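You operate a simulated robot arm through the tools that you are given. There is no shell and no other tool. Be economical: measure what you need, move in short steps, check, and stop when the job is done.

Carry out the task below with a simulated robot arm. There is one attempt and no reset: what you move stays moved.

JOB
Clear the heater block, wipe the old paste off and close the case.
Fine: cooler 2 to mat spot 2, white plug in the rest cup, felt pad back in its dish, wide door latched. Set down upright: what you pick out. What is to be rubbed or washed off counts as gone when no trace of it is left.

It is judged by the outcome, as a careful person would: the job done as asked, and still so three seconds after it is handed in. It fails if anything else is knocked over, pushed out of place, dropped, spilled or broken.

ROBOT AND FRAMES
A 7-joint arm with a three-finger gripper on a trunk, on a base that drives. Base frame: it is fixed to the floor where the robot stands at the start and does not move with it; the origin is under the middle of the robot, x ahead of it, y to its left, z up; the surface under the hand at the start is at about z = 80. Lengths are in cm, angles in rad, forces in N, time in s.
With the tool pointing down near the work surface it reaches from about 50 to 96 cm from the robot's upright axis, wherever it stands. Its first joint turns from -2.897 to 2.897 rad. Places, roughly: case latch [50, 20, 110]; felt pad [75, -100, 75]; heater slide [70, -10, 90]; rest cup [70, 0, 90]; wide door [60, 20, 110]. Payload 2.69 kg.
Tool frame: the origin (TCP) lies between the finger pads and is the grasp point; the fingertips stand 2.9 cm ahead of it; z points along the fingers, y is the line along which they close. The gripper opens to 12 cm. The gripper's body begins 7.8 cm behind the TCP.
Orientation is that of the tool frame in the base frame, as a unit quaternion [x, y, z, w]. With the fingers straight down and closing along the base's y, the tool's x points along the base's -x, its y along +y and its z along -z.

CONTROLS
- The arm moves only by the tool play_rows. Its argument "moves" is a list that holds one entry, the list of rows, each a list of 7 numbers: the shift along the tool's x, y, z in cm, then the turn, a rotation vector about the tool's x, y, z in rad, then the opening, from 0 (shut) to 1 (fully open). In form: [[[dx, dy, dz, rx, ry, rz, grip], ...]]. A call has 1 to 12 rows; each row is the pose to reach, as a shift and turn from the pose commanded when the call began, along the tool's axes at that moment. Each row takes 0.2 s and may step no farther than 5 cm and 0.15 rad from the row before; otherwise, or with a gripper value out of range, the whole call is refused. A pose out of reach is approached as far as the arm can. The call stops where the force on the tool passes 50 N (or 10 N more than at its start, if that is more) or the arm is blocked; 0.2 s more then pass. The fingers move at their own pace and stop on an object; they squeeze with about 29 N. The grip force told is the motor's: it shows also when the fingers shut on nothing. Time passes only in rows, and 0.2 s behind the last, so rows that repeat a pose let the fingers close. The reply holds the time, the measured pose of the TCP, the force on the tool along the base axes, the opening and the grip force, in the units named above and with some noise, with the torque about the TCP (base axes, N m) and any sound that the robot's microphone picked up.
- Cameras (640 x 400 px; columns grow to the right, rows downward): "scene" is now at [22.73, 16.23, 147.41]; the picture's right is [-0.35, -0.94, 0.00], its down [-0.64, 0.24, -0.73] and it looks along [0.68, -0.26, -0.68] (base axes); focal length 214 px, centre (320, 200). "wrist" rides on the gripper at [6.3, 0, -10.4] in the tool frame; the picture's right is [0.00, 1.00, 0.00], its down [-0.83, 0.00, -0.56] and it looks along [-0.56, 0.00, 0.83] (tool axes); focal length 275 px, centre (320, 200). There is no depth. A picture from a camera that has moved, and an enlarged one, comes with that camera's place and axes in the base frame and with its lens.
- grab_frame(camera): a new picture of that camera. No time passes.
- raise_lower(by): slides the trunk up (or, below 0, down) by that many cm; the arm and the scene camera ride with it, the base frame stays. It gives what a move gives, with no picture.
- roll_base(legs): drives the robot by 1 to 6 legs, each [ahead, left, turn to the left] in cm, cm and rad, along the robot's own axes; the way and the turn of a leg run together, so that a leg with both is an arc; at most 150 cm and 3.142 rad a leg. The arm and the cameras ride along, it lands a little off, and it stops where it bumps. It gives what a move gives.
- aim_head(pan, tilt): turns the head with the scene camera to pan (to the left, within 2.496 rad either way) and tilt (down, from -0.506 to 1.204), counted from straight ahead of the robot. It gives what a move gives.
- inspect(camera, box): a new picture of the part [left, top, right, bottom] of that camera's present view, enlarged. No time passes.
- hand_in(): hands the job in; it is judged then, once.

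Work in short steps. Places have to be worked out from the pictures, the camera data and where the tool is seen: move nearer, look again, correct. Check each grasp and each placing, and mend what went wrong. You have 120 turns and 90 pictures in all, those below and enlarged ones among them. Open the gripper and draw the arm clear of the work before you hand the job in, unless the task says otherwise; then end with one line.

The tools are called by a JSON object that holds its "name" and its "arguments". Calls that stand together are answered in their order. play_rows: Moves the arm, as the interface text tells. Its arguments: {"type":"object","properties":{"moves":{"type":"array","items":{"type":"array","items":{"type":"array","items":{"type":"number"}}}}},"required":["moves"]} The other tools are called the same way: raise_lower (by) slides the trunk up or down; roll_base (legs) drives the base; aim_head (pan, tilt) turns the head that bears the scene camera; grab_frame (camera) takes a picture; inspect (camera, box) takes an enlarged picture of a part of a camera's view; hand_in () hands the job in.

At the start:

```text
clock: 0.0
ee_pos: [50.69, -4.22, 133.72]
orientation: [0.0, 1.0, 0.0, 0.0]
force: [-0.3, 1.0, 0.2]
moment: [0.0, 0.01, 0.05]
gripper_width: 11.99
finger_force: 0.1
trunk travel left (down, up): [-47.5, 11.1]
robot x, y, heading: [-0.17, 0.15, -0.003]
head pan, tilt: [-0.36, 0.75]
```

scene: 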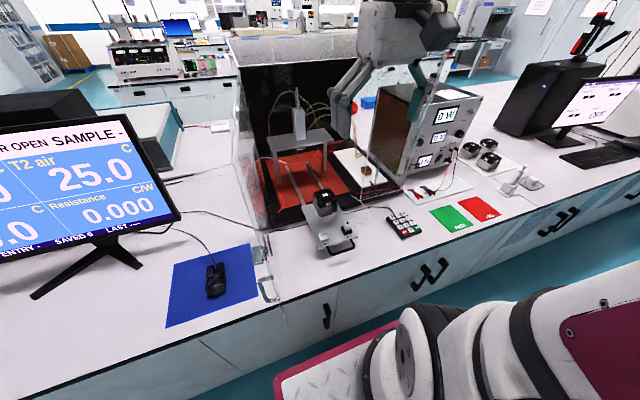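
wrist: 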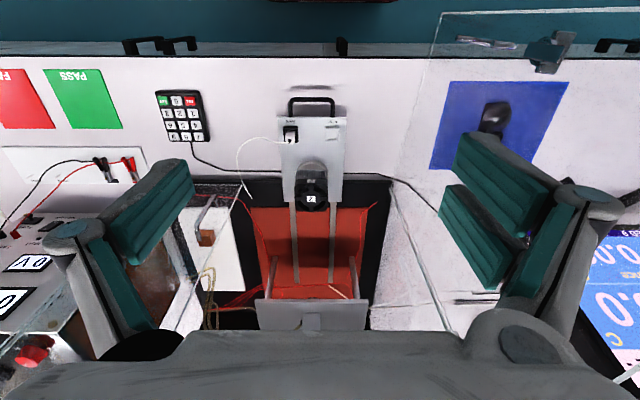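

The scene shows an open glass case with a heater slide and cooler "2" on it. I'll take enlarged views to understand the parts.

{"name": "inspect", "arguments": {"camera": "scene", "box": [230, 80, 430, 260]}}

{"name": "inspect", "arguments": {"camera": "scene", "box": [380, 110, 580, 240]}}

{"name": "inspect", "arguments": {"camera": "wrist", "box": [180, 70, 420, 340]}}

```text
2.22 times, centred on (330, 170) of scene
camera zoom: at [22.73, 16.23, 147.41], right [-0.35, -0.94, 0.0], down [-0.64, 0.24, -0.73], along [0.68, -0.26, -0.68], focal length 477 px, centre (298, 267)
```

zoom: 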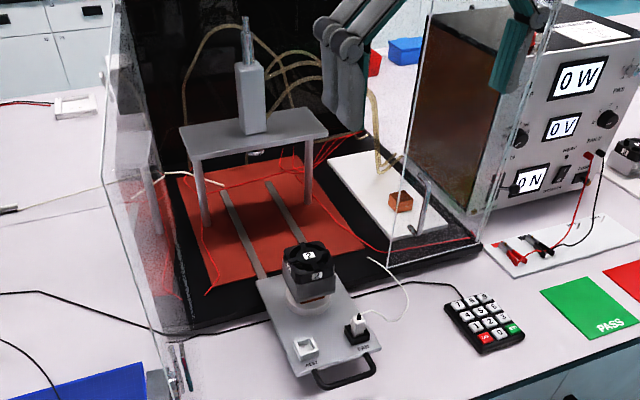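

```text
3.08 times, centred on (480, 175) of scene
camera zoom: at [22.73, 16.23, 147.41], right [-0.35, -0.94, 0.0], down [-0.64, 0.24, -0.73], along [0.68, -0.26, -0.68], focal length 660 px, centre (-172, 277)
```

zoom: 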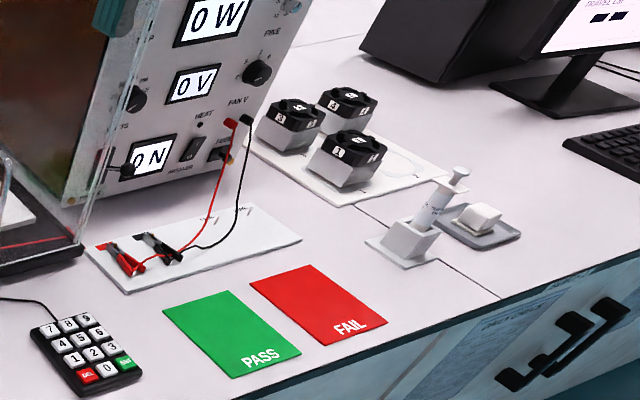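

```text
1.48 times, centred on (300, 205) of wrist
camera zoom: at [44.43, -4.38, 143.93], right [0.0, 1.0, 0.0], down [0.83, 0.0, 0.56], along [0.56, 0.0, -0.83], focal length 408 px, centre (350, 193)
```

zoom: 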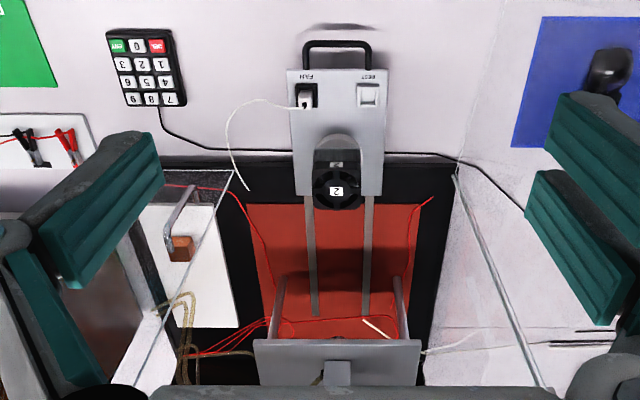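

I need to see the door and latch, so I'll aim the head left and down.

{"name": "aim_head", "arguments": {"pan": 0.3, "tilt": 0.7}}

{"name": "grab_frame", "arguments": {"camera": "scene"}}

{"name": "inspect", "arguments": {"camera": "wrist", "box": [400, 0, 640, 150]}}

```text
clock: 1.0
ee_pos: [50.62, -4.32, 133.64]
orientation: [0.001, 1.0, 0.0, 0.0]
force: [0.3, -0.6, 0.3]
moment: [-0.01, 0.02, 0.0]
gripper_width: 12.03
finger_force: 0.0
trunk travel left (down, up): [-47.5, 11.1]
robot x, y, heading: [-0.02, -0.19, -0.001]
head pan, tilt: [0.3, 0.7]
```

```text
84 pictures are left
camera scene: at [23.09, 21.65, 147.84], right [0.29, -0.96, 0.0], down [-0.62, -0.19, -0.76], along [0.73, 0.23, -0.64], focal length 214 px, centre (320, 200)
```

scene: 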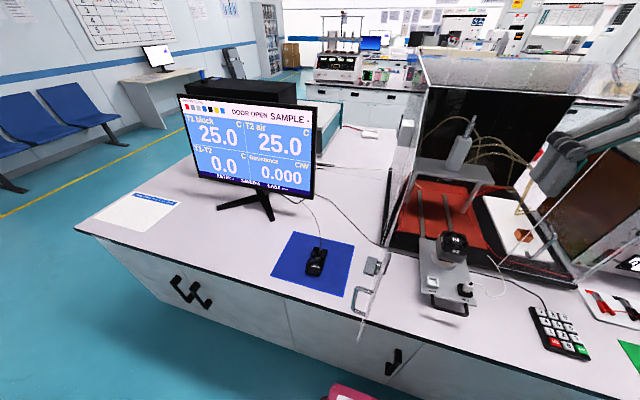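

```text
2.67 times, centred on (520, 75) of wrist
camera zoom: at [44.43, -4.38, 143.93], right [0.0, 1.0, 0.0], down [0.83, 0.0, 0.56], along [0.56, 0.0, -0.83], focal length 734 px, centre (-213, 533)
```

zoom: 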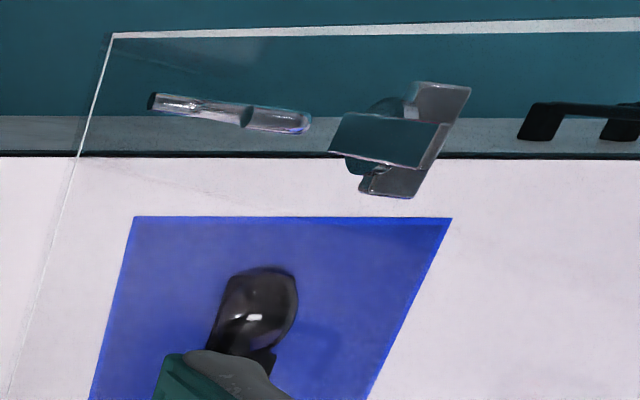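

Zoom on the door's free edge with its handle and latch.

{"name": "inspect", "arguments": {"camera": "scene", "box": [330, 40, 490, 350]}}

{"name": "inspect", "arguments": {"camera": "scene", "box": [340, 240, 420, 350]}}

```text
1.29 times, centred on (410, 195) of scene
camera zoom: at [23.09, 21.65, 147.84], right [0.29, -0.96, 0.0], down [-0.62, -0.19, -0.76], along [0.73, 0.23, -0.64], focal length 277 px, centre (204, 206)
```

zoom: 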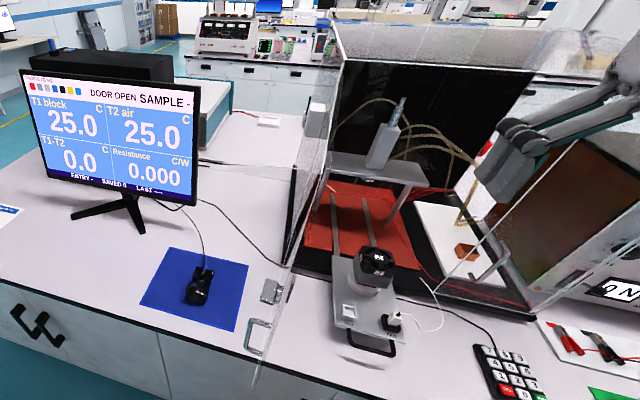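

```text
3.64 times, centred on (380, 295) of scene
camera zoom: at [23.09, 21.65, 147.84], right [0.29, -0.96, 0.0], down [-0.62, -0.19, -0.76], along [0.73, 0.23, -0.64], focal length 780 px, centre (102, -146)
```

zoom: 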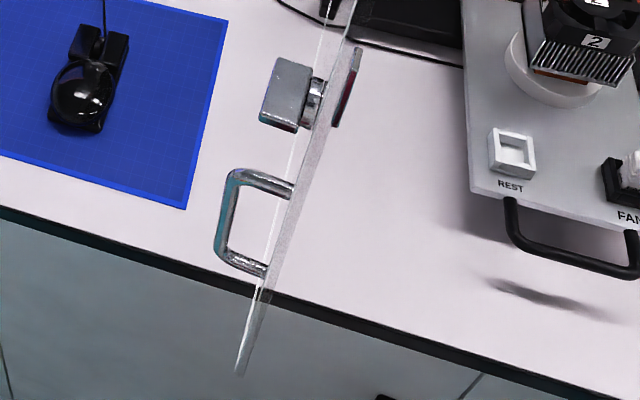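

Door's outer edge is about (44,18), hinge about (82,13.5); the slide must be cleared and pushed in before it closes. First I'll descend towards the plug for a closer look.

{"name": "play_rows", "arguments": {"moves": [[[-3, -1, 4, 0, 0, 0, 0.5], [-6, -2, 8, 0, 0, 0, 0.5], [-9, -4, 12, 0, 0, 0, 0.5], [-10, -6, 16, 0, 0, 0, 0.5], [-10, -6.5, 20, 0, 0, 0, 0.5], [-10, -6.5, 22, 0, 0, 0, 0.5], [-10, -6.5, 22, 0, 0, 0, 0.5]]]}}

{"name": "grab_frame", "arguments": {"camera": "wrist"}}

{"name": "aim_head", "arguments": {"pan": -0.36, "tilt": 0.75}}

{"name": "inspect", "arguments": {"camera": "scene", "box": [260, 140, 420, 260]}}

```text
refused: row 1 steps farther than a row can; nothing moved
```

```text
80 pictures are left
camera wrist: at [44.43, -4.38, 143.93], right [0.0, 1.0, 0.0], down [0.83, 0.0, 0.56], along [0.56, 0.0, -0.83], focal length 275 px, centre (320, 200)
```

wrist: 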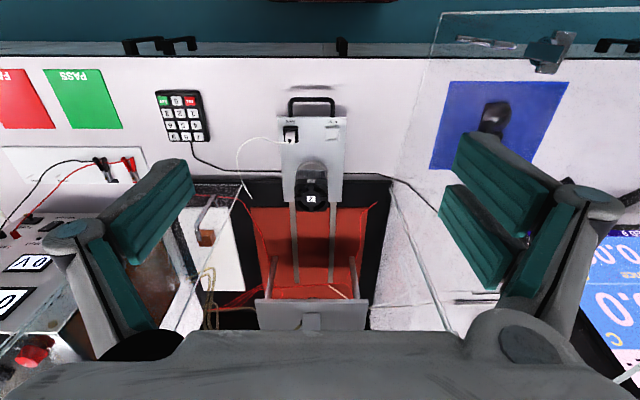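

```text
clock: 2.1
ee_pos: [50.44, -4.33, 133.65]
orientation: [0.0, 1.0, 0.0, 0.0]
force: [-0.5, 0.5, 0.1]
moment: [0.06, -0.01, 0.02]
gripper_width: 12.01
finger_force: 0.0
trunk travel left (down, up): [-47.5, 11.1]
robot x, y, heading: [-0.28, -0.12, -0.003]
head pan, tilt: [-0.36, 0.75]
```

```text
3.33 times, centred on (340, 200) of scene
camera zoom: at [22.73, 16.23, 147.42], right [-0.35, -0.94, 0.0], down [-0.64, 0.24, -0.73], along [0.68, -0.26, -0.68], focal length 715 px, centre (253, 200)
```

zoom: 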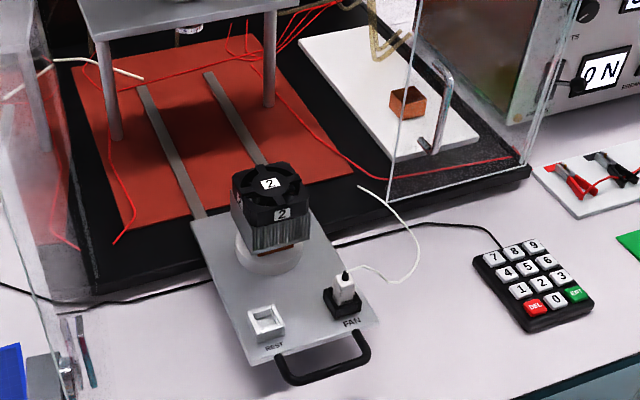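

The plug stands in the FAN socket near the handle. I'll redo the approach in shorter steps.

{"name": "play_rows", "arguments": {"moves": [[[-2.5, -1, 3.5, 0, 0, 0, 0.5], [-5, -2, 7, 0, 0, 0, 0.5], [-7.5, -3.5, 10.5, 0, 0, 0, 0.5], [-9, -5, 14, 0, 0, 0, 0.5], [-9.5, -6.5, 18, 0, 0, 0, 0.5], [-10, -6.5, 22, 0, 0, 0, 0.5], [-10, -6.5, 22, 0, 0, 0, 0.5]]]}}

{"name": "grab_frame", "arguments": {"camera": "wrist"}}

```text
clock: 3.7
ee_pos: [60.8, -10.8, 111.63]
orientation: [0.0, 1.0, 0.0, 0.0]
force: [0.3, 0.1, -0.5]
moment: [-0.01, -0.01, -0.01]
gripper_width: 6.01
finger_force: 0.1
trunk travel left (down, up): [-47.5, 11.1]
robot x, y, heading: [0.0, 0.27, -0.001]
head pan, tilt: [-0.36, 0.75]
```

```text
78 pictures are left
camera wrist: at [54.65, -10.87, 121.95], right [0.0, 1.0, 0.0], down [0.83, 0.0, 0.56], along [0.56, 0.0, -0.83], focal length 275 px, centre (320, 200)
```

wrist: 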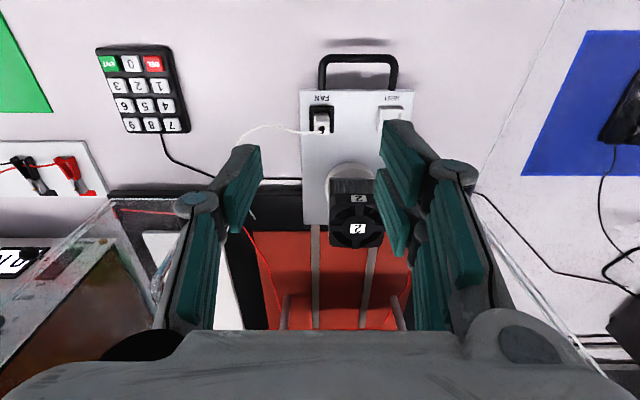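

Plug estimated around (66,−10.8,88). Zoom in for finer values.

{"name": "inspect", "arguments": {"camera": "wrist", "box": [280, 40, 440, 190]}}

{"name": "inspect", "arguments": {"camera": "scene", "box": [300, 190, 370, 250]}}

```text
2.67 times, centred on (360, 115) of wrist
camera zoom: at [54.65, -10.87, 121.95], right [0.0, 1.0, 0.0], down [0.83, 0.0, 0.56], along [0.56, 0.0, -0.83], focal length 734 px, centre (213, 427)
```

zoom: 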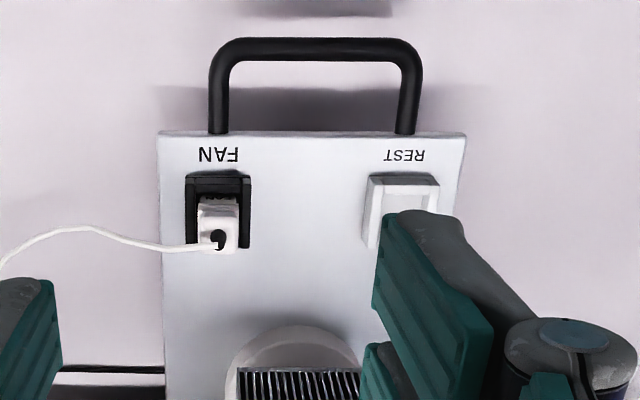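

```text
6.67 times, centred on (335, 220) of scene
camera zoom: at [22.73, 16.23, 147.42], right [-0.35, -0.94, 0.0], down [-0.64, 0.24, -0.73], along [0.68, -0.26, -0.68], focal length 1430 px, centre (220, 67)
```

zoom: 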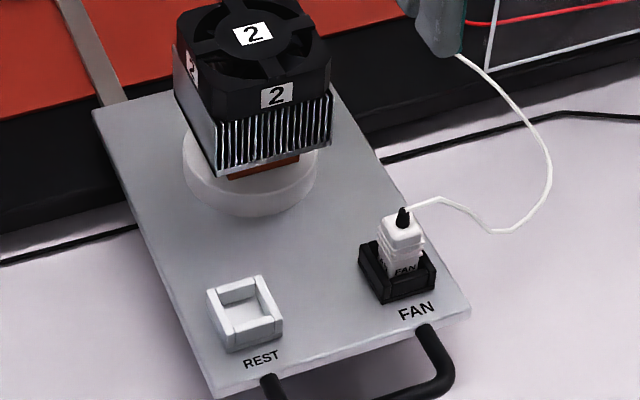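

Plug top ≈ (66.2,−10.65,89.6), rest cup rim centre ≈ (65.8,−1.7,86.4). Move above the plug and look.

{"name": "play_rows", "arguments": {"moves": [[[-3, 0.1, 3, 0, 0, 0, 0.35], [-5.2, 0.2, 6.5, 0, 0, 0, 0.35], [-5.2, 0.2, 11, 0, 0, 0, 0.35], [-5.2, 0.2, 15, 0, 0, 0, 0.35], [-5.2, 0.2, 15, 0, 0, 0, 0.35]]]}}

{"name": "grab_frame", "arguments": {"camera": "wrist"}}

{"name": "inspect", "arguments": {"camera": "scene", "box": [300, 180, 380, 250]}}

```text
clock: 4.9
ee_pos: [65.99, -10.91, 96.52]
orientation: [0.0, 1.0, 0.0, 0.001]
force: [0.1, 0.2, -0.2]
moment: [-0.02, 0.01, 0.0]
gripper_width: 4.21
finger_force: 0.1
trunk travel left (down, up): [-47.5, 11.1]
robot x, y, heading: [-0.06, -0.2, 0.003]
head pan, tilt: [-0.36, 0.75]
```

```text
75 pictures are left
camera wrist: at [59.8, -10.88, 106.79], right [0.0, 1.0, 0.0], down [0.83, 0.0, 0.56], along [0.56, 0.0, -0.83], focal length 275 px, centre (320, 200)
```

wrist: 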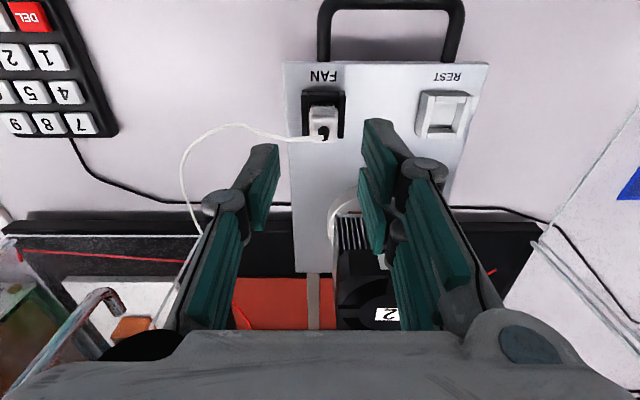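

```text
5.71 times, centred on (340, 215) of scene
camera zoom: at [22.72, 16.23, 147.42], right [-0.35, -0.94, 0.0], down [-0.64, 0.24, -0.73], along [0.68, -0.26, -0.68], focal length 1226 px, centre (206, 114)
```

zoom: 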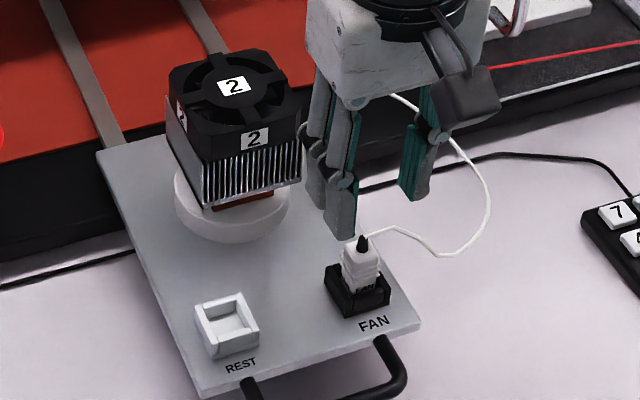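

Aligned within a few mm. Descend so tips stay just above the socket rim, then close.

{"name": "play_rows", "arguments": {"moves": [[[0, 0.25, 3, 0, 0, 0, 0.35], [0, 0.25, 6.2, 0, 0, 0, 0.35], [0, 0.25, 6.2, 0, 0, 0, 0.35], [0, 0.25, 6.2, 0, 0, 0, 0.0], [0, 0.25, 6.2, 0, 0, 0, 0.0], [0, 0.25, 6.2, 0, 0, 0, 0.0]]]}}

{"name": "inspect", "arguments": {"camera": "scene", "box": [300, 180, 380, 250]}}

```text
clock: 6.3
ee_pos: [66.18, -10.45, 90.29]
orientation: [0.0, 1.0, 0.0, 0.001]
force: [-0.8, -0.2, -0.9]
moment: [0.02, 0.03, -0.02]
gripper_width: 1.71
finger_force: 29.4
trunk travel left (down, up): [-47.5, 11.1]
robot x, y, heading: [-0.05, 0.23, 0.001]
head pan, tilt: [-0.36, 0.75]
```

```text
5.71 times, centred on (340, 215) of scene
camera zoom: at [22.73, 16.22, 147.41], right [-0.35, -0.94, 0.0], down [-0.64, 0.24, -0.73], along [0.68, -0.26, -0.68], focal length 1226 px, centre (206, 114)
```

zoom: 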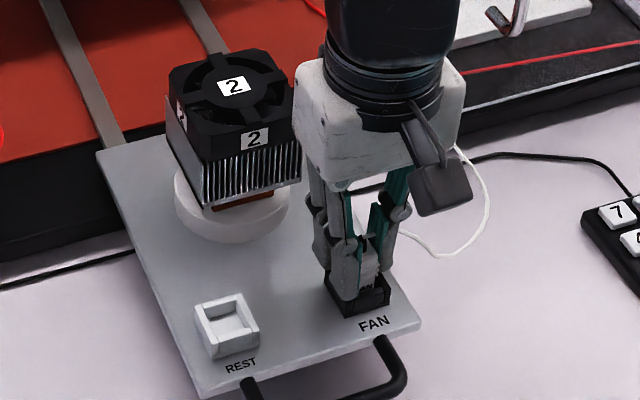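

Gripped at 1.7 cm. Pull straight up.

{"name": "play_rows", "arguments": {"moves": [[[0, 0, -1, 0, 0, 0, 0.0], [0, 0, -2, 0, 0, 0, 0.0], [0, 0, -3.5, 0, 0, 0, 0.0], [0, 0, -5.5, 0, 0, 0, 0.0], [0, 0, -5.5, 0, 0, 0, 0]]]}}

{"name": "grab_frame", "arguments": {"camera": "wrist"}}

{"name": "inspect", "arguments": {"camera": "scene", "box": [300, 180, 380, 250]}}

```text
clock: 7.5
ee_pos: [65.93, -10.25, 96.04]
orientation: [0.0, 1.0, 0.0, 0.0]
force: [0.9, 0.4, -0.8]
moment: [0.02, -0.02, 0.03]
gripper_width: 1.66
finger_force: 29.0
trunk travel left (down, up): [-47.5, 11.1]
robot x, y, heading: [-0.06, -0.22, 0.0]
head pan, tilt: [-0.36, 0.75]
```

```text
72 pictures are left
camera wrist: at [59.75, -10.44, 106.35], right [0.0, 1.0, 0.0], down [0.83, 0.0, 0.56], along [0.56, 0.0, -0.83], focal length 275 px, centre (320, 200)
```

wrist: 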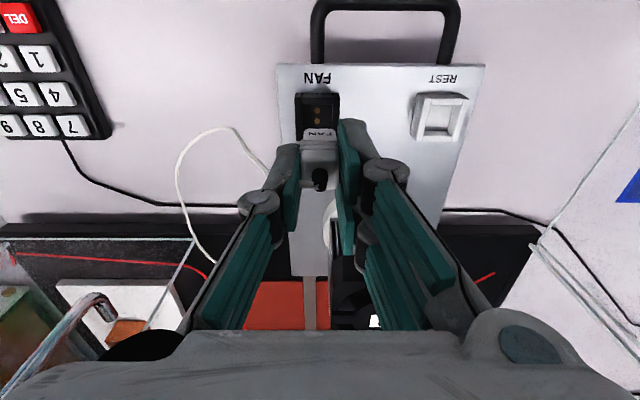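

```text
5.71 times, centred on (340, 215) of scene
camera zoom: at [22.74, 16.22, 147.41], right [-0.35, -0.94, 0.0], down [-0.64, 0.24, -0.73], along [0.68, -0.26, -0.68], focal length 1226 px, centre (206, 114)
```

zoom: 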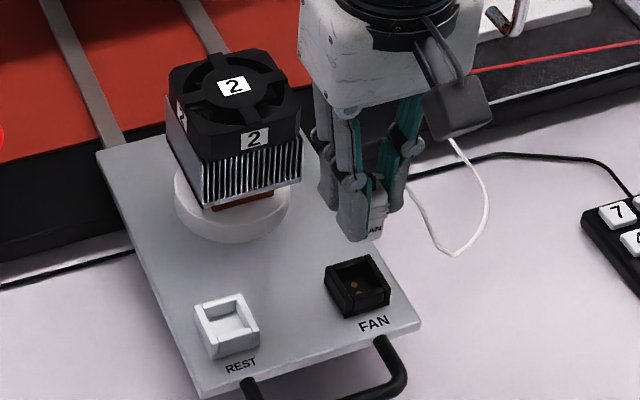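

Plug is out. Shift +8.95 cm in y above the rest cup and check.

{"name": "play_rows", "arguments": {"moves": [[[0, 3, 0, 0, 0, 0, 0.0], [0, 6, 0, 0, 0, 0, 0.0], [0, 8.95, 0, 0, 0, 0, 0.0], [0, 8.95, 2, 0, 0, 0, 0.0], [0, 8.95, 2, 0, 0, 0, 0]]]}}

{"name": "inspect", "arguments": {"camera": "wrist", "box": [240, 60, 400, 200]}}

{"name": "inspect", "arguments": {"camera": "scene", "box": [300, 180, 380, 250]}}

```text
clock: 8.7
ee_pos: [65.56, -1.39, 93.69]
orientation: [0.0, 1.0, 0.0, 0.0]
force: [0.8, 0.4, -0.9]
moment: [0.02, -0.04, 0.04]
gripper_width: 1.67
finger_force: 29.0
trunk travel left (down, up): [-47.5, 11.1]
robot x, y, heading: [-0.5, 0.1, -0.001]
head pan, tilt: [-0.36, 0.75]
```

```text
2.86 times, centred on (320, 130) of wrist
camera zoom: at [59.52, -1.51, 103.98], right [0.0, 1.0, 0.0], down [0.83, 0.0, 0.56], along [0.56, 0.0, -0.83], focal length 786 px, centre (320, 400)
```

zoom: 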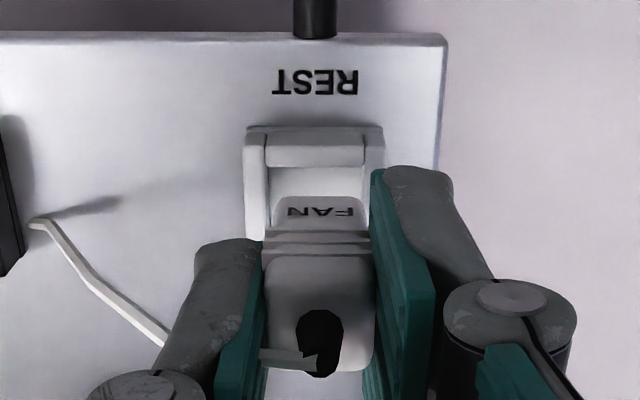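

```text
5.71 times, centred on (340, 215) of scene
camera zoom: at [22.73, 16.23, 147.42], right [-0.35, -0.94, 0.0], down [-0.64, 0.24, -0.73], along [0.68, -0.26, -0.68], focal length 1226 px, centre (206, 114)
```

zoom: 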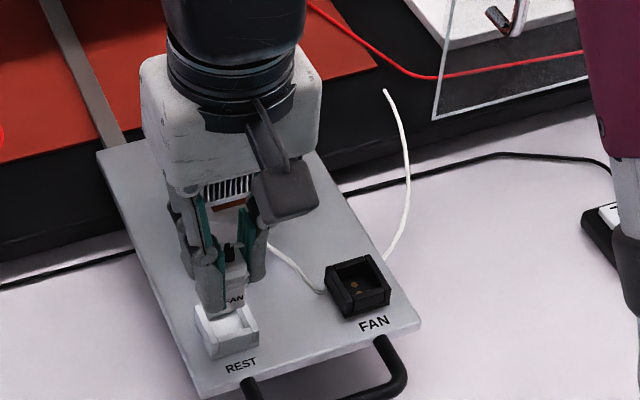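

Cup centre is ~0.1 cm to −y and ~0.3 cm ahead of the plug; correct and lower gently.

{"name": "play_rows", "arguments": {"moves": [[[-0.3, -0.12, 0, 0, 0, 0, 0.0], [-0.3, -0.12, 0.8, 0, 0, 0, 0.0], [-0.3, -0.12, 1.4, 0, 0, 0, 0.0], [-0.3, -0.12, 2.0, 0, 0, 0, 0.0], [-0.3, -0.12, 2.5, 0, 0, 0, 0], [-0.3, -0.12, 2.5, 0, 0, 0, 0]]]}}

{"name": "inspect", "arguments": {"camera": "wrist", "box": [240, 60, 400, 200]}}

```text
clock: 10.1
ee_pos: [66.05, -1.5, 91.26]
orientation: [0.0, 1.0, 0.0, 0.0]
force: [1.1, -0.1, -0.7]
moment: [0.01, -0.06, -0.01]
gripper_width: 1.68
finger_force: 28.9
trunk travel left (down, up): [-47.5, 11.1]
robot x, y, heading: [0.0, 0.06, -0.003]
head pan, tilt: [-0.36, 0.75]
```

```text
2.86 times, centred on (320, 130) of wrist
camera zoom: at [59.76, -1.62, 101.65], right [0.0, 1.0, 0.0], down [0.83, 0.0, 0.56], along [0.56, 0.0, -0.83], focal length 786 px, centre (320, 400)
```

zoom: 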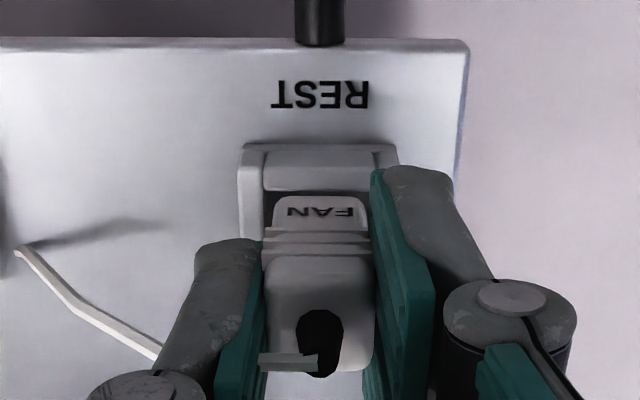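

No contact force; plug appears centred over the cup opening. Continue down gently.

{"name": "play_rows", "arguments": {"moves": [[[0, 0, 0.4, 0, 0, 0, 0.0], [0, 0, 0.7, 0, 0, 0, 0.0], [0, 0, 1.0, 0, 0, 0, 0.0], [0, 0, 1.2, 0, 0, 0, 0], [0, 0, 1.2, 0, 0, 0, 0]]]}}

{"name": "inspect", "arguments": {"camera": "wrist", "box": [240, 60, 400, 200]}}

```text
clock: 11.3
ee_pos: [66.02, -1.48, 90.3]
orientation: [0.0, 1.0, 0.0, 0.0]
force: [-0.5, -0.2, -0.5]
moment: [-0.02, 0.02, 0.01]
gripper_width: 1.69
finger_force: 29.4
trunk travel left (down, up): [-47.5, 11.1]
robot x, y, heading: [-0.01, -0.24, 0.003]
head pan, tilt: [-0.36, 0.75]
```

```text
2.86 times, centred on (320, 130) of wrist
camera zoom: at [59.83, -1.62, 100.59], right [0.0, 1.0, 0.0], down [0.83, 0.0, 0.56], along [0.56, 0.0, -0.83], focal length 786 px, centre (320, 400)
```

zoom: 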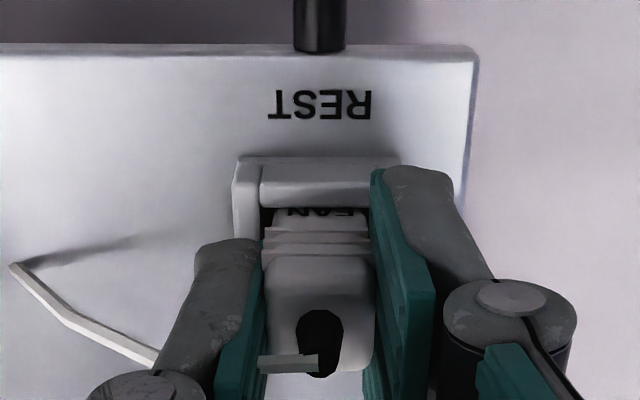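

The plug is entering the cup. Down a little more until it rests.

{"name": "play_rows", "arguments": {"moves": [[[0, 0, 0.3, 0, 0, 0, 0.0], [0, 0, 0.5, 0, 0, 0, 0.0], [0, 0, 0.7, 0, 0, 0, 0.0], [0, 0, 0.7, 0, 0, 0, 0]]]}}

{"name": "inspect", "arguments": {"camera": "scene", "box": [300, 180, 380, 250]}}

```text
clock: 12.3
ee_pos: [66.04, -1.46, 89.62]
orientation: [0.0, 1.0, 0.0, 0.002]
force: [2.9, -0.9, 31.6]
moment: [-0.06, -0.07, -0.01]
gripper_width: 1.69
finger_force: 28.8
trunk travel left (down, up): [-47.5, 11.1]
robot x, y, heading: [0.12, 0.18, -0.001]
head pan, tilt: [-0.36, 0.75]
```

```text
5.71 times, centred on (340, 215) of scene
camera zoom: at [22.64, 16.22, 147.43], right [-0.35, -0.94, 0.0], down [-0.64, 0.24, -0.73], along [0.69, -0.26, -0.68], focal length 1226 px, centre (206, 114)
```

zoom: 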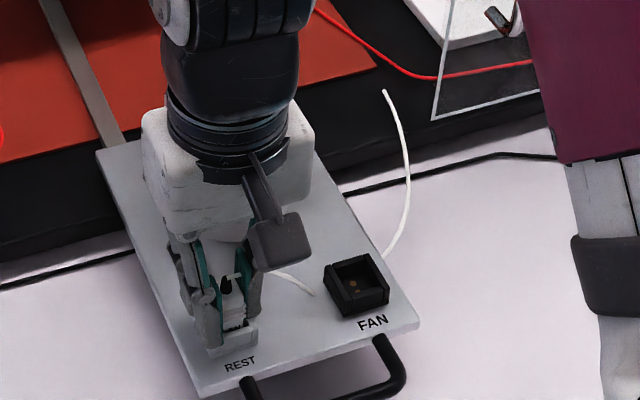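

Seated (31 N). Ease off, open slightly and rise.

{"name": "play_rows", "arguments": {"moves": [[[0, 0, -0.2, 0, 0, 0, 0.0], [0, 0, -0.2, 0, 0, 0, 0.3], [0, 0, -0.2, 0, 0, 0, 0.3], [0, 0, -4, 0, 0, 0, 0.3], [0, 0, -8, 0, 0, 0, 0.3], [0, 0, -12, 0, 0, 0, 0.3], [2, -1.5, -16, 0, 0, 0, 0.6], [4, -3, -19, 0, 0, 0, 0.6], [4, -3, -19, 0, 0, 0, 0.6]]]}}

{"name": "grab_frame", "arguments": {"camera": "wrist"}}

{"name": "inspect", "arguments": {"camera": "scene", "box": [300, 170, 380, 250]}}

```text
clock: 14.3
ee_pos: [62.31, -4.59, 108.15]
orientation: [0.0, 1.0, 0.0, 0.0]
force: [-0.4, 0.2, -0.6]
moment: [-0.01, 0.01, 0.0]
gripper_width: 7.19
finger_force: 0.0
trunk travel left (down, up): [-47.5, 11.1]
robot x, y, heading: [0.33, 0.14, 0.0]
head pan, tilt: [-0.36, 0.75]
```

```text
65 pictures are left
camera wrist: at [56.08, -4.68, 118.48], right [0.0, 1.0, 0.0], down [0.83, 0.0, 0.56], along [0.56, 0.0, -0.83], focal length 275 px, centre (320, 200)
```

wrist: 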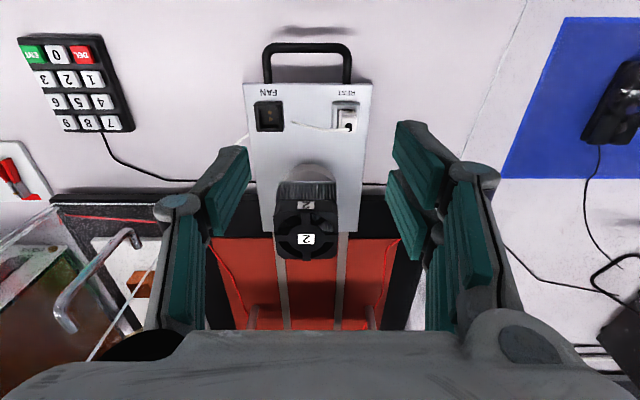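

```text
5.00 times, centred on (340, 210) of scene
camera zoom: at [22.74, 16.23, 147.41], right [-0.35, -0.94, 0.0], down [-0.64, 0.24, -0.73], along [0.68, -0.26, -0.68], focal length 1072 px, centre (220, 150)
```

zoom: 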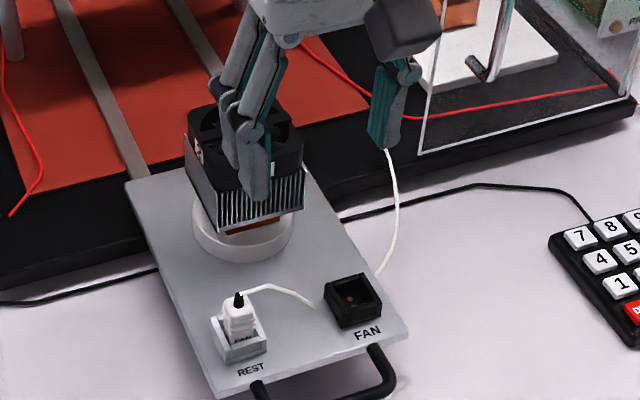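

Plug stands in the rest cup. Cooler 2 centre ≈ (76.6,−6.2), top ≈95.5; move above it with the gripper open.

{"name": "play_rows", "arguments": {"moves": [[[-4, -0.5, 0, 0, 0, 0, 0.85], [-8, -1, 0, 0, 0, 0, 0.85], [-12, -1.5, 1, 0, 0, 0, 0.85], [-14.2, -1.5, 3, 0, 0, 0, 0.85], [-14.2, -1.5, 6, 0, 0, 0, 0.85], [-14.2, -1.5, 6, 0, 0, 0, 0.85]]]}}

{"name": "grab_frame", "arguments": {"camera": "wrist"}}

{"name": "inspect", "arguments": {"camera": "scene", "box": [280, 130, 400, 240]}}

```text
clock: 15.7
ee_pos: [76.69, -5.83, 102.68]
orientation: [0.0, 1.0, -0.001, 0.0]
force: [0.4, 0.8, -0.3]
moment: [-0.02, -0.01, 0.05]
gripper_width: 10.23
finger_force: 0.0
trunk travel left (down, up): [-47.5, 11.1]
robot x, y, heading: [0.05, 0.04, -0.0]
head pan, tilt: [-0.36, 0.75]
```

```text
63 pictures are left
camera wrist: at [70.37, -5.92, 112.85], right [0.0, 1.0, 0.0], down [0.83, 0.0, 0.56], along [0.56, 0.0, -0.83], focal length 275 px, centre (320, 200)
```

wrist: 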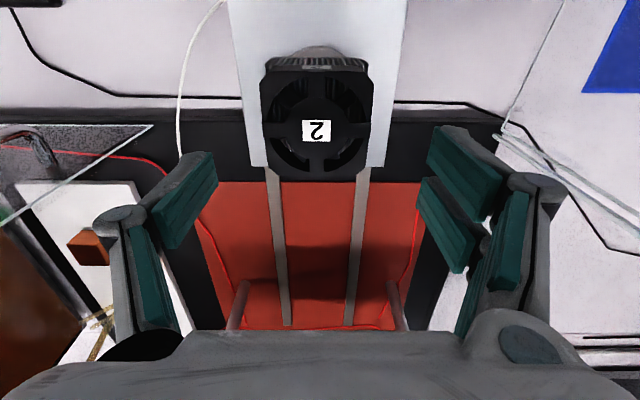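

```text
3.64 times, centred on (340, 185) of scene
camera zoom: at [22.73, 16.23, 147.42], right [-0.35, -0.94, 0.0], down [-0.64, 0.24, -0.73], along [0.68, -0.26, -0.68], focal length 780 px, centre (247, 254)
```

zoom: 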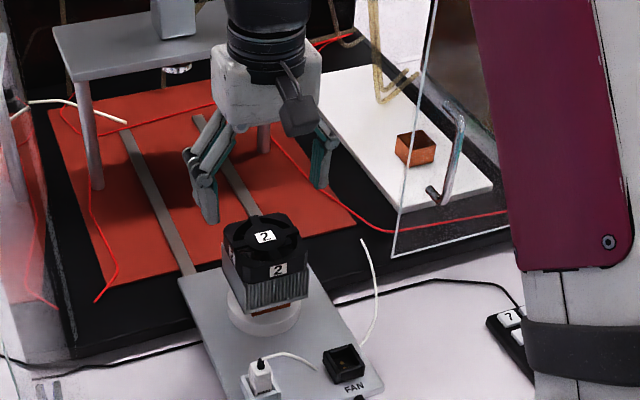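

Well centred (0.2 cm off in y). Descend around the cooler and close.

{"name": "play_rows", "arguments": {"moves": [[[0, -0.2, 4, 0, 0, 0, 0.85], [0, -0.2, 7, 0, 0, 0, 0.85], [0, -0.2, 10, 0, 0, 0, 0.85], [0, -0.2, 10.2, 0, 0, 0, 0.85], [0, -0.2, 10.2, 0, 0, 0, 0.4], [0, -0.2, 10.2, 0, 0, 0, 0.4], [0, -0.2, 10.2, 0, 0, 0, 0.4]]]}}

{"name": "inspect", "arguments": {"camera": "scene", "box": [280, 130, 400, 240]}}

```text
clock: 17.3
ee_pos: [76.21, -6.37, 92.22]
orientation: [0.0, 1.0, 0.0, 0.0]
force: [0.1, 0.2, 0.0]
moment: [0.09, -0.1, -0.03]
gripper_width: 6.95
finger_force: 28.7
trunk travel left (down, up): [-47.5, 11.1]
robot x, y, heading: [0.16, 0.03, 0.001]
head pan, tilt: [-0.36, 0.75]
```

```text
3.64 times, centred on (340, 185) of scene
camera zoom: at [22.73, 16.23, 147.41], right [-0.35, -0.94, 0.0], down [-0.64, 0.24, -0.73], along [0.68, -0.26, -0.68], focal length 780 px, centre (247, 254)
```

zoom: 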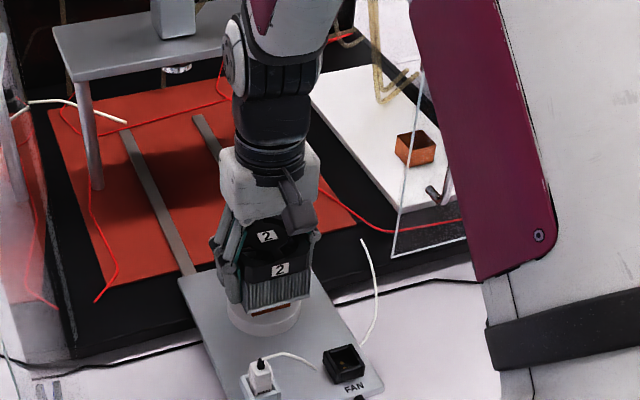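

Gripped at 6.95 cm. Lift slowly.

{"name": "play_rows", "arguments": {"moves": [[[0, 0, -0.5, 0, 0, 0, 0.3], [0, 0, -1.0, 0, 0, 0, 0.3], [0, 0, -1.5, 0, 0, 0, 0.3], [0, 0, -2.5, 0, 0, 0, 0.3], [0, 0, -2.5, 0, 0, 0, 0.3]]]}}

{"name": "inspect", "arguments": {"camera": "scene", "box": [280, 130, 400, 240]}}

```text
clock: 18.5
ee_pos: [76.22, -6.34, 94.87]
orientation: [0.001, 1.0, 0.0, 0.0]
force: [-0.8, -0.4, -3.5]
moment: [-0.04, 0.0, 0.04]
gripper_width: 6.97
finger_force: 29.0
trunk travel left (down, up): [-47.5, 11.1]
robot x, y, heading: [-0.18, -0.22, 0.002]
head pan, tilt: [-0.36, 0.75]
```

```text
3.64 times, centred on (340, 185) of scene
camera zoom: at [22.74, 16.22, 147.41], right [-0.35, -0.94, 0.0], down [-0.64, 0.24, -0.73], along [0.68, -0.26, -0.68], focal length 780 px, centre (247, 254)
```

zoom: 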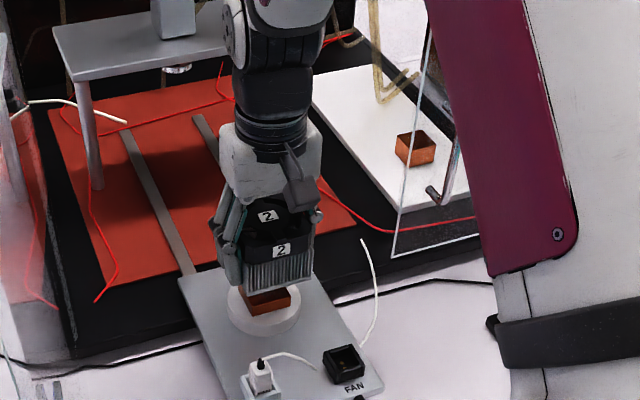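

Cooler is lifted cleanly (3.5 N). Raise and draw back before driving.

{"name": "play_rows", "arguments": {"moves": [[[0, 0, -4, 0, 0, 0, 0.3], [0, 0, -8, 0, 0, 0, 0.3], [3, 0, -12, 0, 0, 0, 0.3], [6, 0, -15.5, 0, 0, 0, 0.3], [9, 0, -19, 0, 0, 0, 0.3], [12, 0, -21, 0, 0, 0, 0.3], [15, 0, -22, 0, 0, 0, 0.3], [15, 0, -22, 0, 0, 0, 0.3]]]}}

{"name": "inspect", "arguments": {"camera": "scene", "box": [290, 170, 370, 250]}}

{"name": "aim_head", "arguments": {"pan": -0.9, "tilt": 0.7}}

{"name": "grab_frame", "arguments": {"camera": "scene"}}

```text
clock: 20.3
ee_pos: [61.39, -6.29, 116.7]
orientation: [0.001, 1.0, 0.0, -0.001]
force: [-0.2, 0.1, -2.3]
moment: [0.01, -0.03, 0.0]
gripper_width: 6.98
finger_force: 28.9
trunk travel left (down, up): [-47.5, 11.1]
robot x, y, heading: [0.16, -0.05, 0.0]
head pan, tilt: [-0.36, 0.75]
```

```text
5.00 times, centred on (330, 210) of scene
camera zoom: at [22.75, 16.22, 147.41], right [-0.35, -0.94, 0.0], down [-0.64, 0.24, -0.73], along [0.68, -0.26, -0.68], focal length 1072 px, centre (270, 150)
```

zoom: 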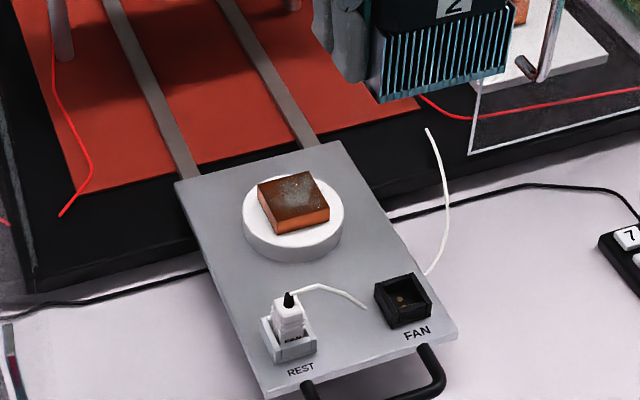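

```text
clock: 21.2
ee_pos: [61.33, -6.3, 116.68]
orientation: [0.0, 1.0, 0.001, 0.0]
force: [-1.3, -1.2, -2.7]
moment: [-0.01, 0.0, 0.0]
gripper_width: 7.0
finger_force: 28.5
trunk travel left (down, up): [-47.5, 11.1]
robot x, y, heading: [-0.28, -0.28, 0.001]
head pan, tilt: [-0.901, 0.7]
```

```text
58 pictures are left
camera scene: at [20.26, 12.49, 147.84], right [-0.78, -0.62, 0.0], down [-0.4, 0.5, -0.76], along [0.48, -0.6, -0.64], focal length 214 px, centre (320, 200)
```

scene: 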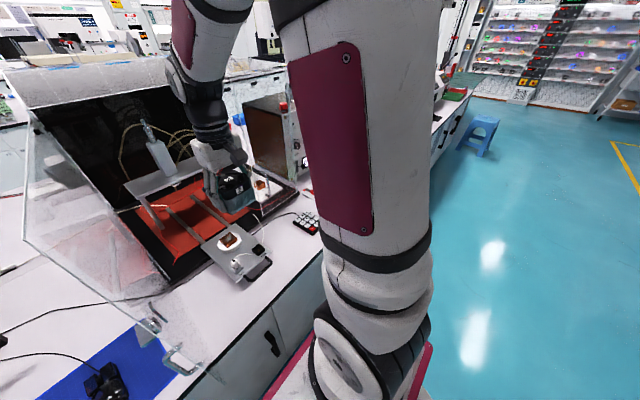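

The heater block with grey paste is exposed. The mat is near y≈−110; drive right 105 cm.

{"name": "roll_base", "arguments": {"legs": [[0, -105, 0]]}}

{"name": "aim_head", "arguments": {"pan": -0.25, "tilt": 0.75}}

{"name": "grab_frame", "arguments": {"camera": "scene"}}

{"name": "grab_frame", "arguments": {"camera": "wrist"}}

```text
clock: 26.8
ee_pos: [62.25, -113.86, 116.69]
orientation: [-0.007, 1.0, 0.0, 0.001]
force: [0.0, -0.6, -2.9]
moment: [-0.03, 0.0, -0.01]
gripper_width: 6.97
finger_force: 28.8
trunk travel left (down, up): [-47.5, 11.1]
robot x, y, heading: [0.61, -108.69, 0.013]
head pan, tilt: [-0.901, 0.7]
```

```text
clock: 27.8
ee_pos: [62.34, -113.88, 116.74]
orientation: [-0.007, 1.0, 0.0, 0.001]
force: [0.4, -0.1, -3.8]
moment: [0.01, 0.02, 0.04]
gripper_width: 6.95
finger_force: 29.1
trunk travel left (down, up): [-47.5, 11.1]
robot x, y, heading: [0.71, -108.17, 0.017]
head pan, tilt: [-0.25, 0.75]
```

```text
57 pictures are left
camera scene: at [23.52, -90.97, 147.41], right [-0.23, -0.97, 0.0], down [-0.66, 0.16, -0.73], along [0.71, -0.17, -0.68], focal length 214 px, centre (320, 200)
```

scene: 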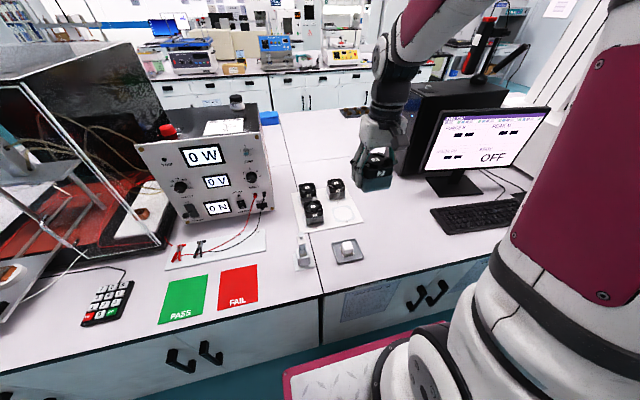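

```text
56 pictures are left
camera wrist: at [56.02, -114.02, 126.97], right [-0.02, 1.0, 0.0], down [0.83, 0.02, 0.56], along [0.56, 0.01, -0.83], focal length 275 px, centre (320, 200)
```

wrist: 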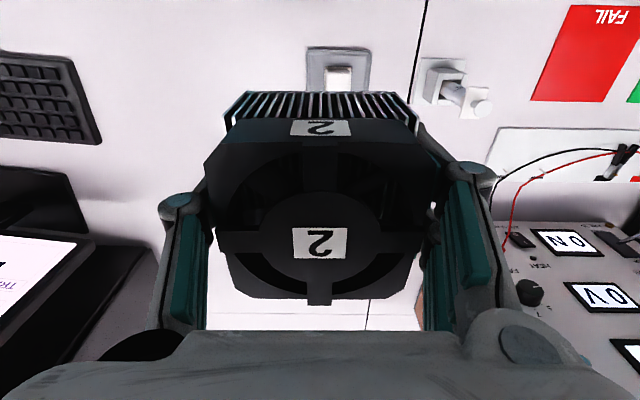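

{"name": "inspect", "arguments": {"camera": "scene", "box": [280, 160, 380, 275]}}

```text
3.48 times, centred on (330, 218) of scene
camera zoom: at [23.52, -90.97, 147.41], right [-0.23, -0.97, 0.0], down [-0.66, 0.16, -0.73], along [0.71, -0.17, -0.68], focal length 746 px, centre (285, 139)
```

zoom: 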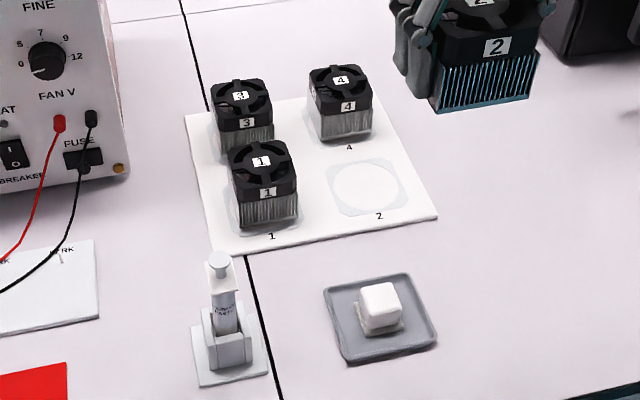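

Spot 2 centre ≈ (82.5,−115.6), front label facing −x like the others. Move over it at hover height with slight yaw correction.

{"name": "play_rows", "arguments": {"moves": [[[-4.5, -0.5, 0, 0, 0, 0.014, 0.3], [-9, -1, 0, 0, 0, 0.014, 0.3], [-13.5, -1.5, 2, 0, 0, 0.014, 0.3], [-17, -1.88, 5, 0, 0, 0.014, 0.3], [-19.8, -1.88, 9, 0, 0, 0.014, 0.3], [-19.8, -1.88, 13.5, 0, 0, 0.014, 0.3], [-19.8, -1.88, 18, 0, 0, 0.014, 0.3], [-19.8, -1.88, 22, 0, 0, 0.014, 0.3], [-19.8, -1.88, 25.5, 0, 0, 0.014, 0.3], [-19.8, -1.88, 25.5, 0, 0, 0.014, 0.3]]]}}

{"name": "inspect", "arguments": {"camera": "scene", "box": [280, 160, 380, 275]}}

{"name": "grab_frame", "arguments": {"camera": "wrist"}}

```text
clock: 30.0
ee_pos: [82.08, -115.29, 91.05]
orientation: [0.0, 1.0, 0.001, 0.0]
force: [-0.3, -0.7, -2.3]
moment: [-0.03, 0.01, -0.02]
gripper_width: 6.98
finger_force: 28.9
trunk travel left (down, up): [-47.5, 11.1]
robot x, y, heading: [0.73, -108.34, 0.013]
head pan, tilt: [-0.25, 0.75]
```

```text
3.48 times, centred on (330, 218) of scene
camera zoom: at [23.52, -90.96, 147.41], right [-0.23, -0.97, 0.0], down [-0.66, 0.16, -0.73], along [0.71, -0.17, -0.68], focal length 746 px, centre (285, 139)
```

zoom: 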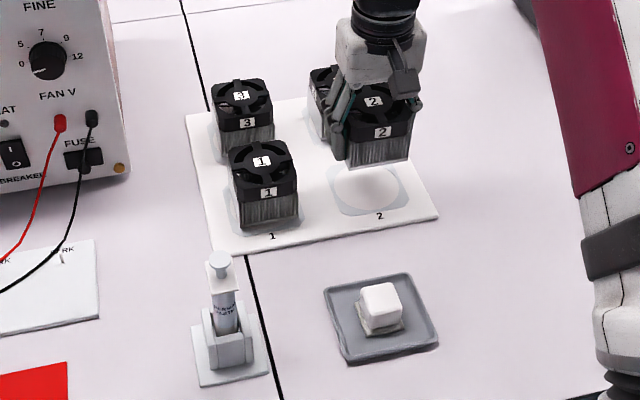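

```text
53 pictures are left
camera wrist: at [75.92, -115.32, 101.37], right [0.0, 1.0, 0.0], down [0.83, 0.0, 0.56], along [0.56, 0.0, -0.83], focal length 275 px, centre (320, 200)
```

wrist: 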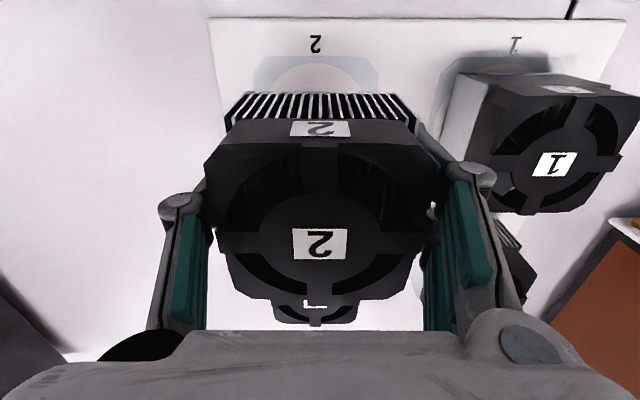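

Cooler needs −0.24 cm in y; x is good. Lower with force watch.

{"name": "play_rows", "arguments": {"moves": [[[0, -0.24, 2, 0, 0, 0, 0.3], [0, -0.24, 4, 0, 0, 0, 0.3], [0, -0.24, 5, 0, 0, 0, 0.3], [0, -0.24, 5.3, 0, 0, 0, 0.3], [0, -0.24, 5.3, 0, 0, 0, 0.3]]]}}

{"name": "inspect", "arguments": {"camera": "scene", "box": [290, 160, 380, 245]}}

```text
clock: 31.2
ee_pos: [81.98, -115.59, 85.9]
orientation: [0.0, 1.0, -0.001, 0.0]
force: [-0.4, 0.4, -2.6]
moment: [0.01, 0.0, -0.03]
gripper_width: 6.98
finger_force: 29.3
trunk travel left (down, up): [-47.5, 11.1]
robot x, y, heading: [0.86, -108.71, 0.012]
head pan, tilt: [-0.25, 0.75]
```

```text
4.71 times, centred on (335, 202) of scene
camera zoom: at [23.52, -90.96, 147.41], right [-0.23, -0.97, 0.0], down [-0.66, 0.16, -0.73], along [0.71, -0.17, -0.68], focal length 1009 px, centre (249, 188)
```

zoom: 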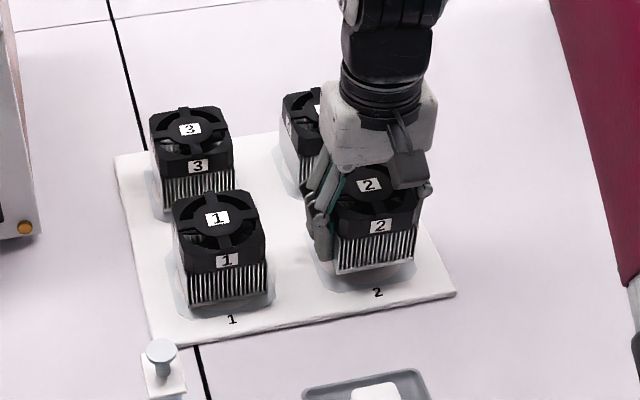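

Still ~1 cm above. Lower in small steps until contact.

{"name": "play_rows", "arguments": {"moves": [[[0, 0, 0.4, 0, 0, 0, 0.3], [0, 0, 0.7, 0, 0, 0, 0.3], [0, 0, 0.9, 0, 0, 0, 0.3], [0, 0, 1.1, 0, 0, 0, 0.3], [0, 0, 1.1, 0, 0, 0, 0.3]]]}}

```text
clock: 32.4
ee_pos: [81.99, -115.64, 84.78]
orientation: [0.0, 1.0, 0.0, 0.0]
force: [0.6, -0.4, -3.3]
moment: [-0.03, 0.0, 0.03]
gripper_width: 6.98
finger_force: 28.5
trunk travel left (down, up): [-47.5, 11.1]
robot x, y, heading: [0.71, -108.25, 0.014]
head pan, tilt: [-0.25, 0.75]
```

{"name": "play_rows", "arguments": {"moves": [[[0, 0, 0.2, 0, 0, 0, 0.3], [0, 0, 0.4, 0, 0, 0, 0.3], [0, 0, 0.5, 0, 0, 0, 0.3], [0, 0, 0.5, 0, 0, 0, 0.3]]]}}

{"name": "inspect", "arguments": {"camera": "scene", "box": [290, 160, 380, 245]}}

```text
clock: 33.4
ee_pos: [82.0, -115.62, 84.4]
orientation: [0.0, 1.0, 0.0, 0.002]
force: [-2.6, 3.3, 24.5]
moment: [0.15, 0.09, -0.02]
gripper_width: 6.99
finger_force: 28.8
trunk travel left (down, up): [-47.5, 11.1]
robot x, y, heading: [0.47, -108.16, 0.012]
head pan, tilt: [-0.25, 0.75]
```

```text
4.71 times, centred on (335, 202) of scene
camera zoom: at [23.39, -90.94, 147.44], right [-0.23, -0.97, 0.0], down [-0.66, 0.16, -0.73], along [0.71, -0.17, -0.68], focal length 1009 px, centre (249, 188)
```

zoom: 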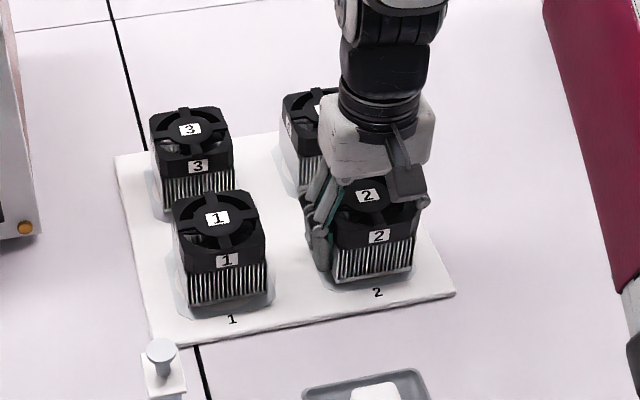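

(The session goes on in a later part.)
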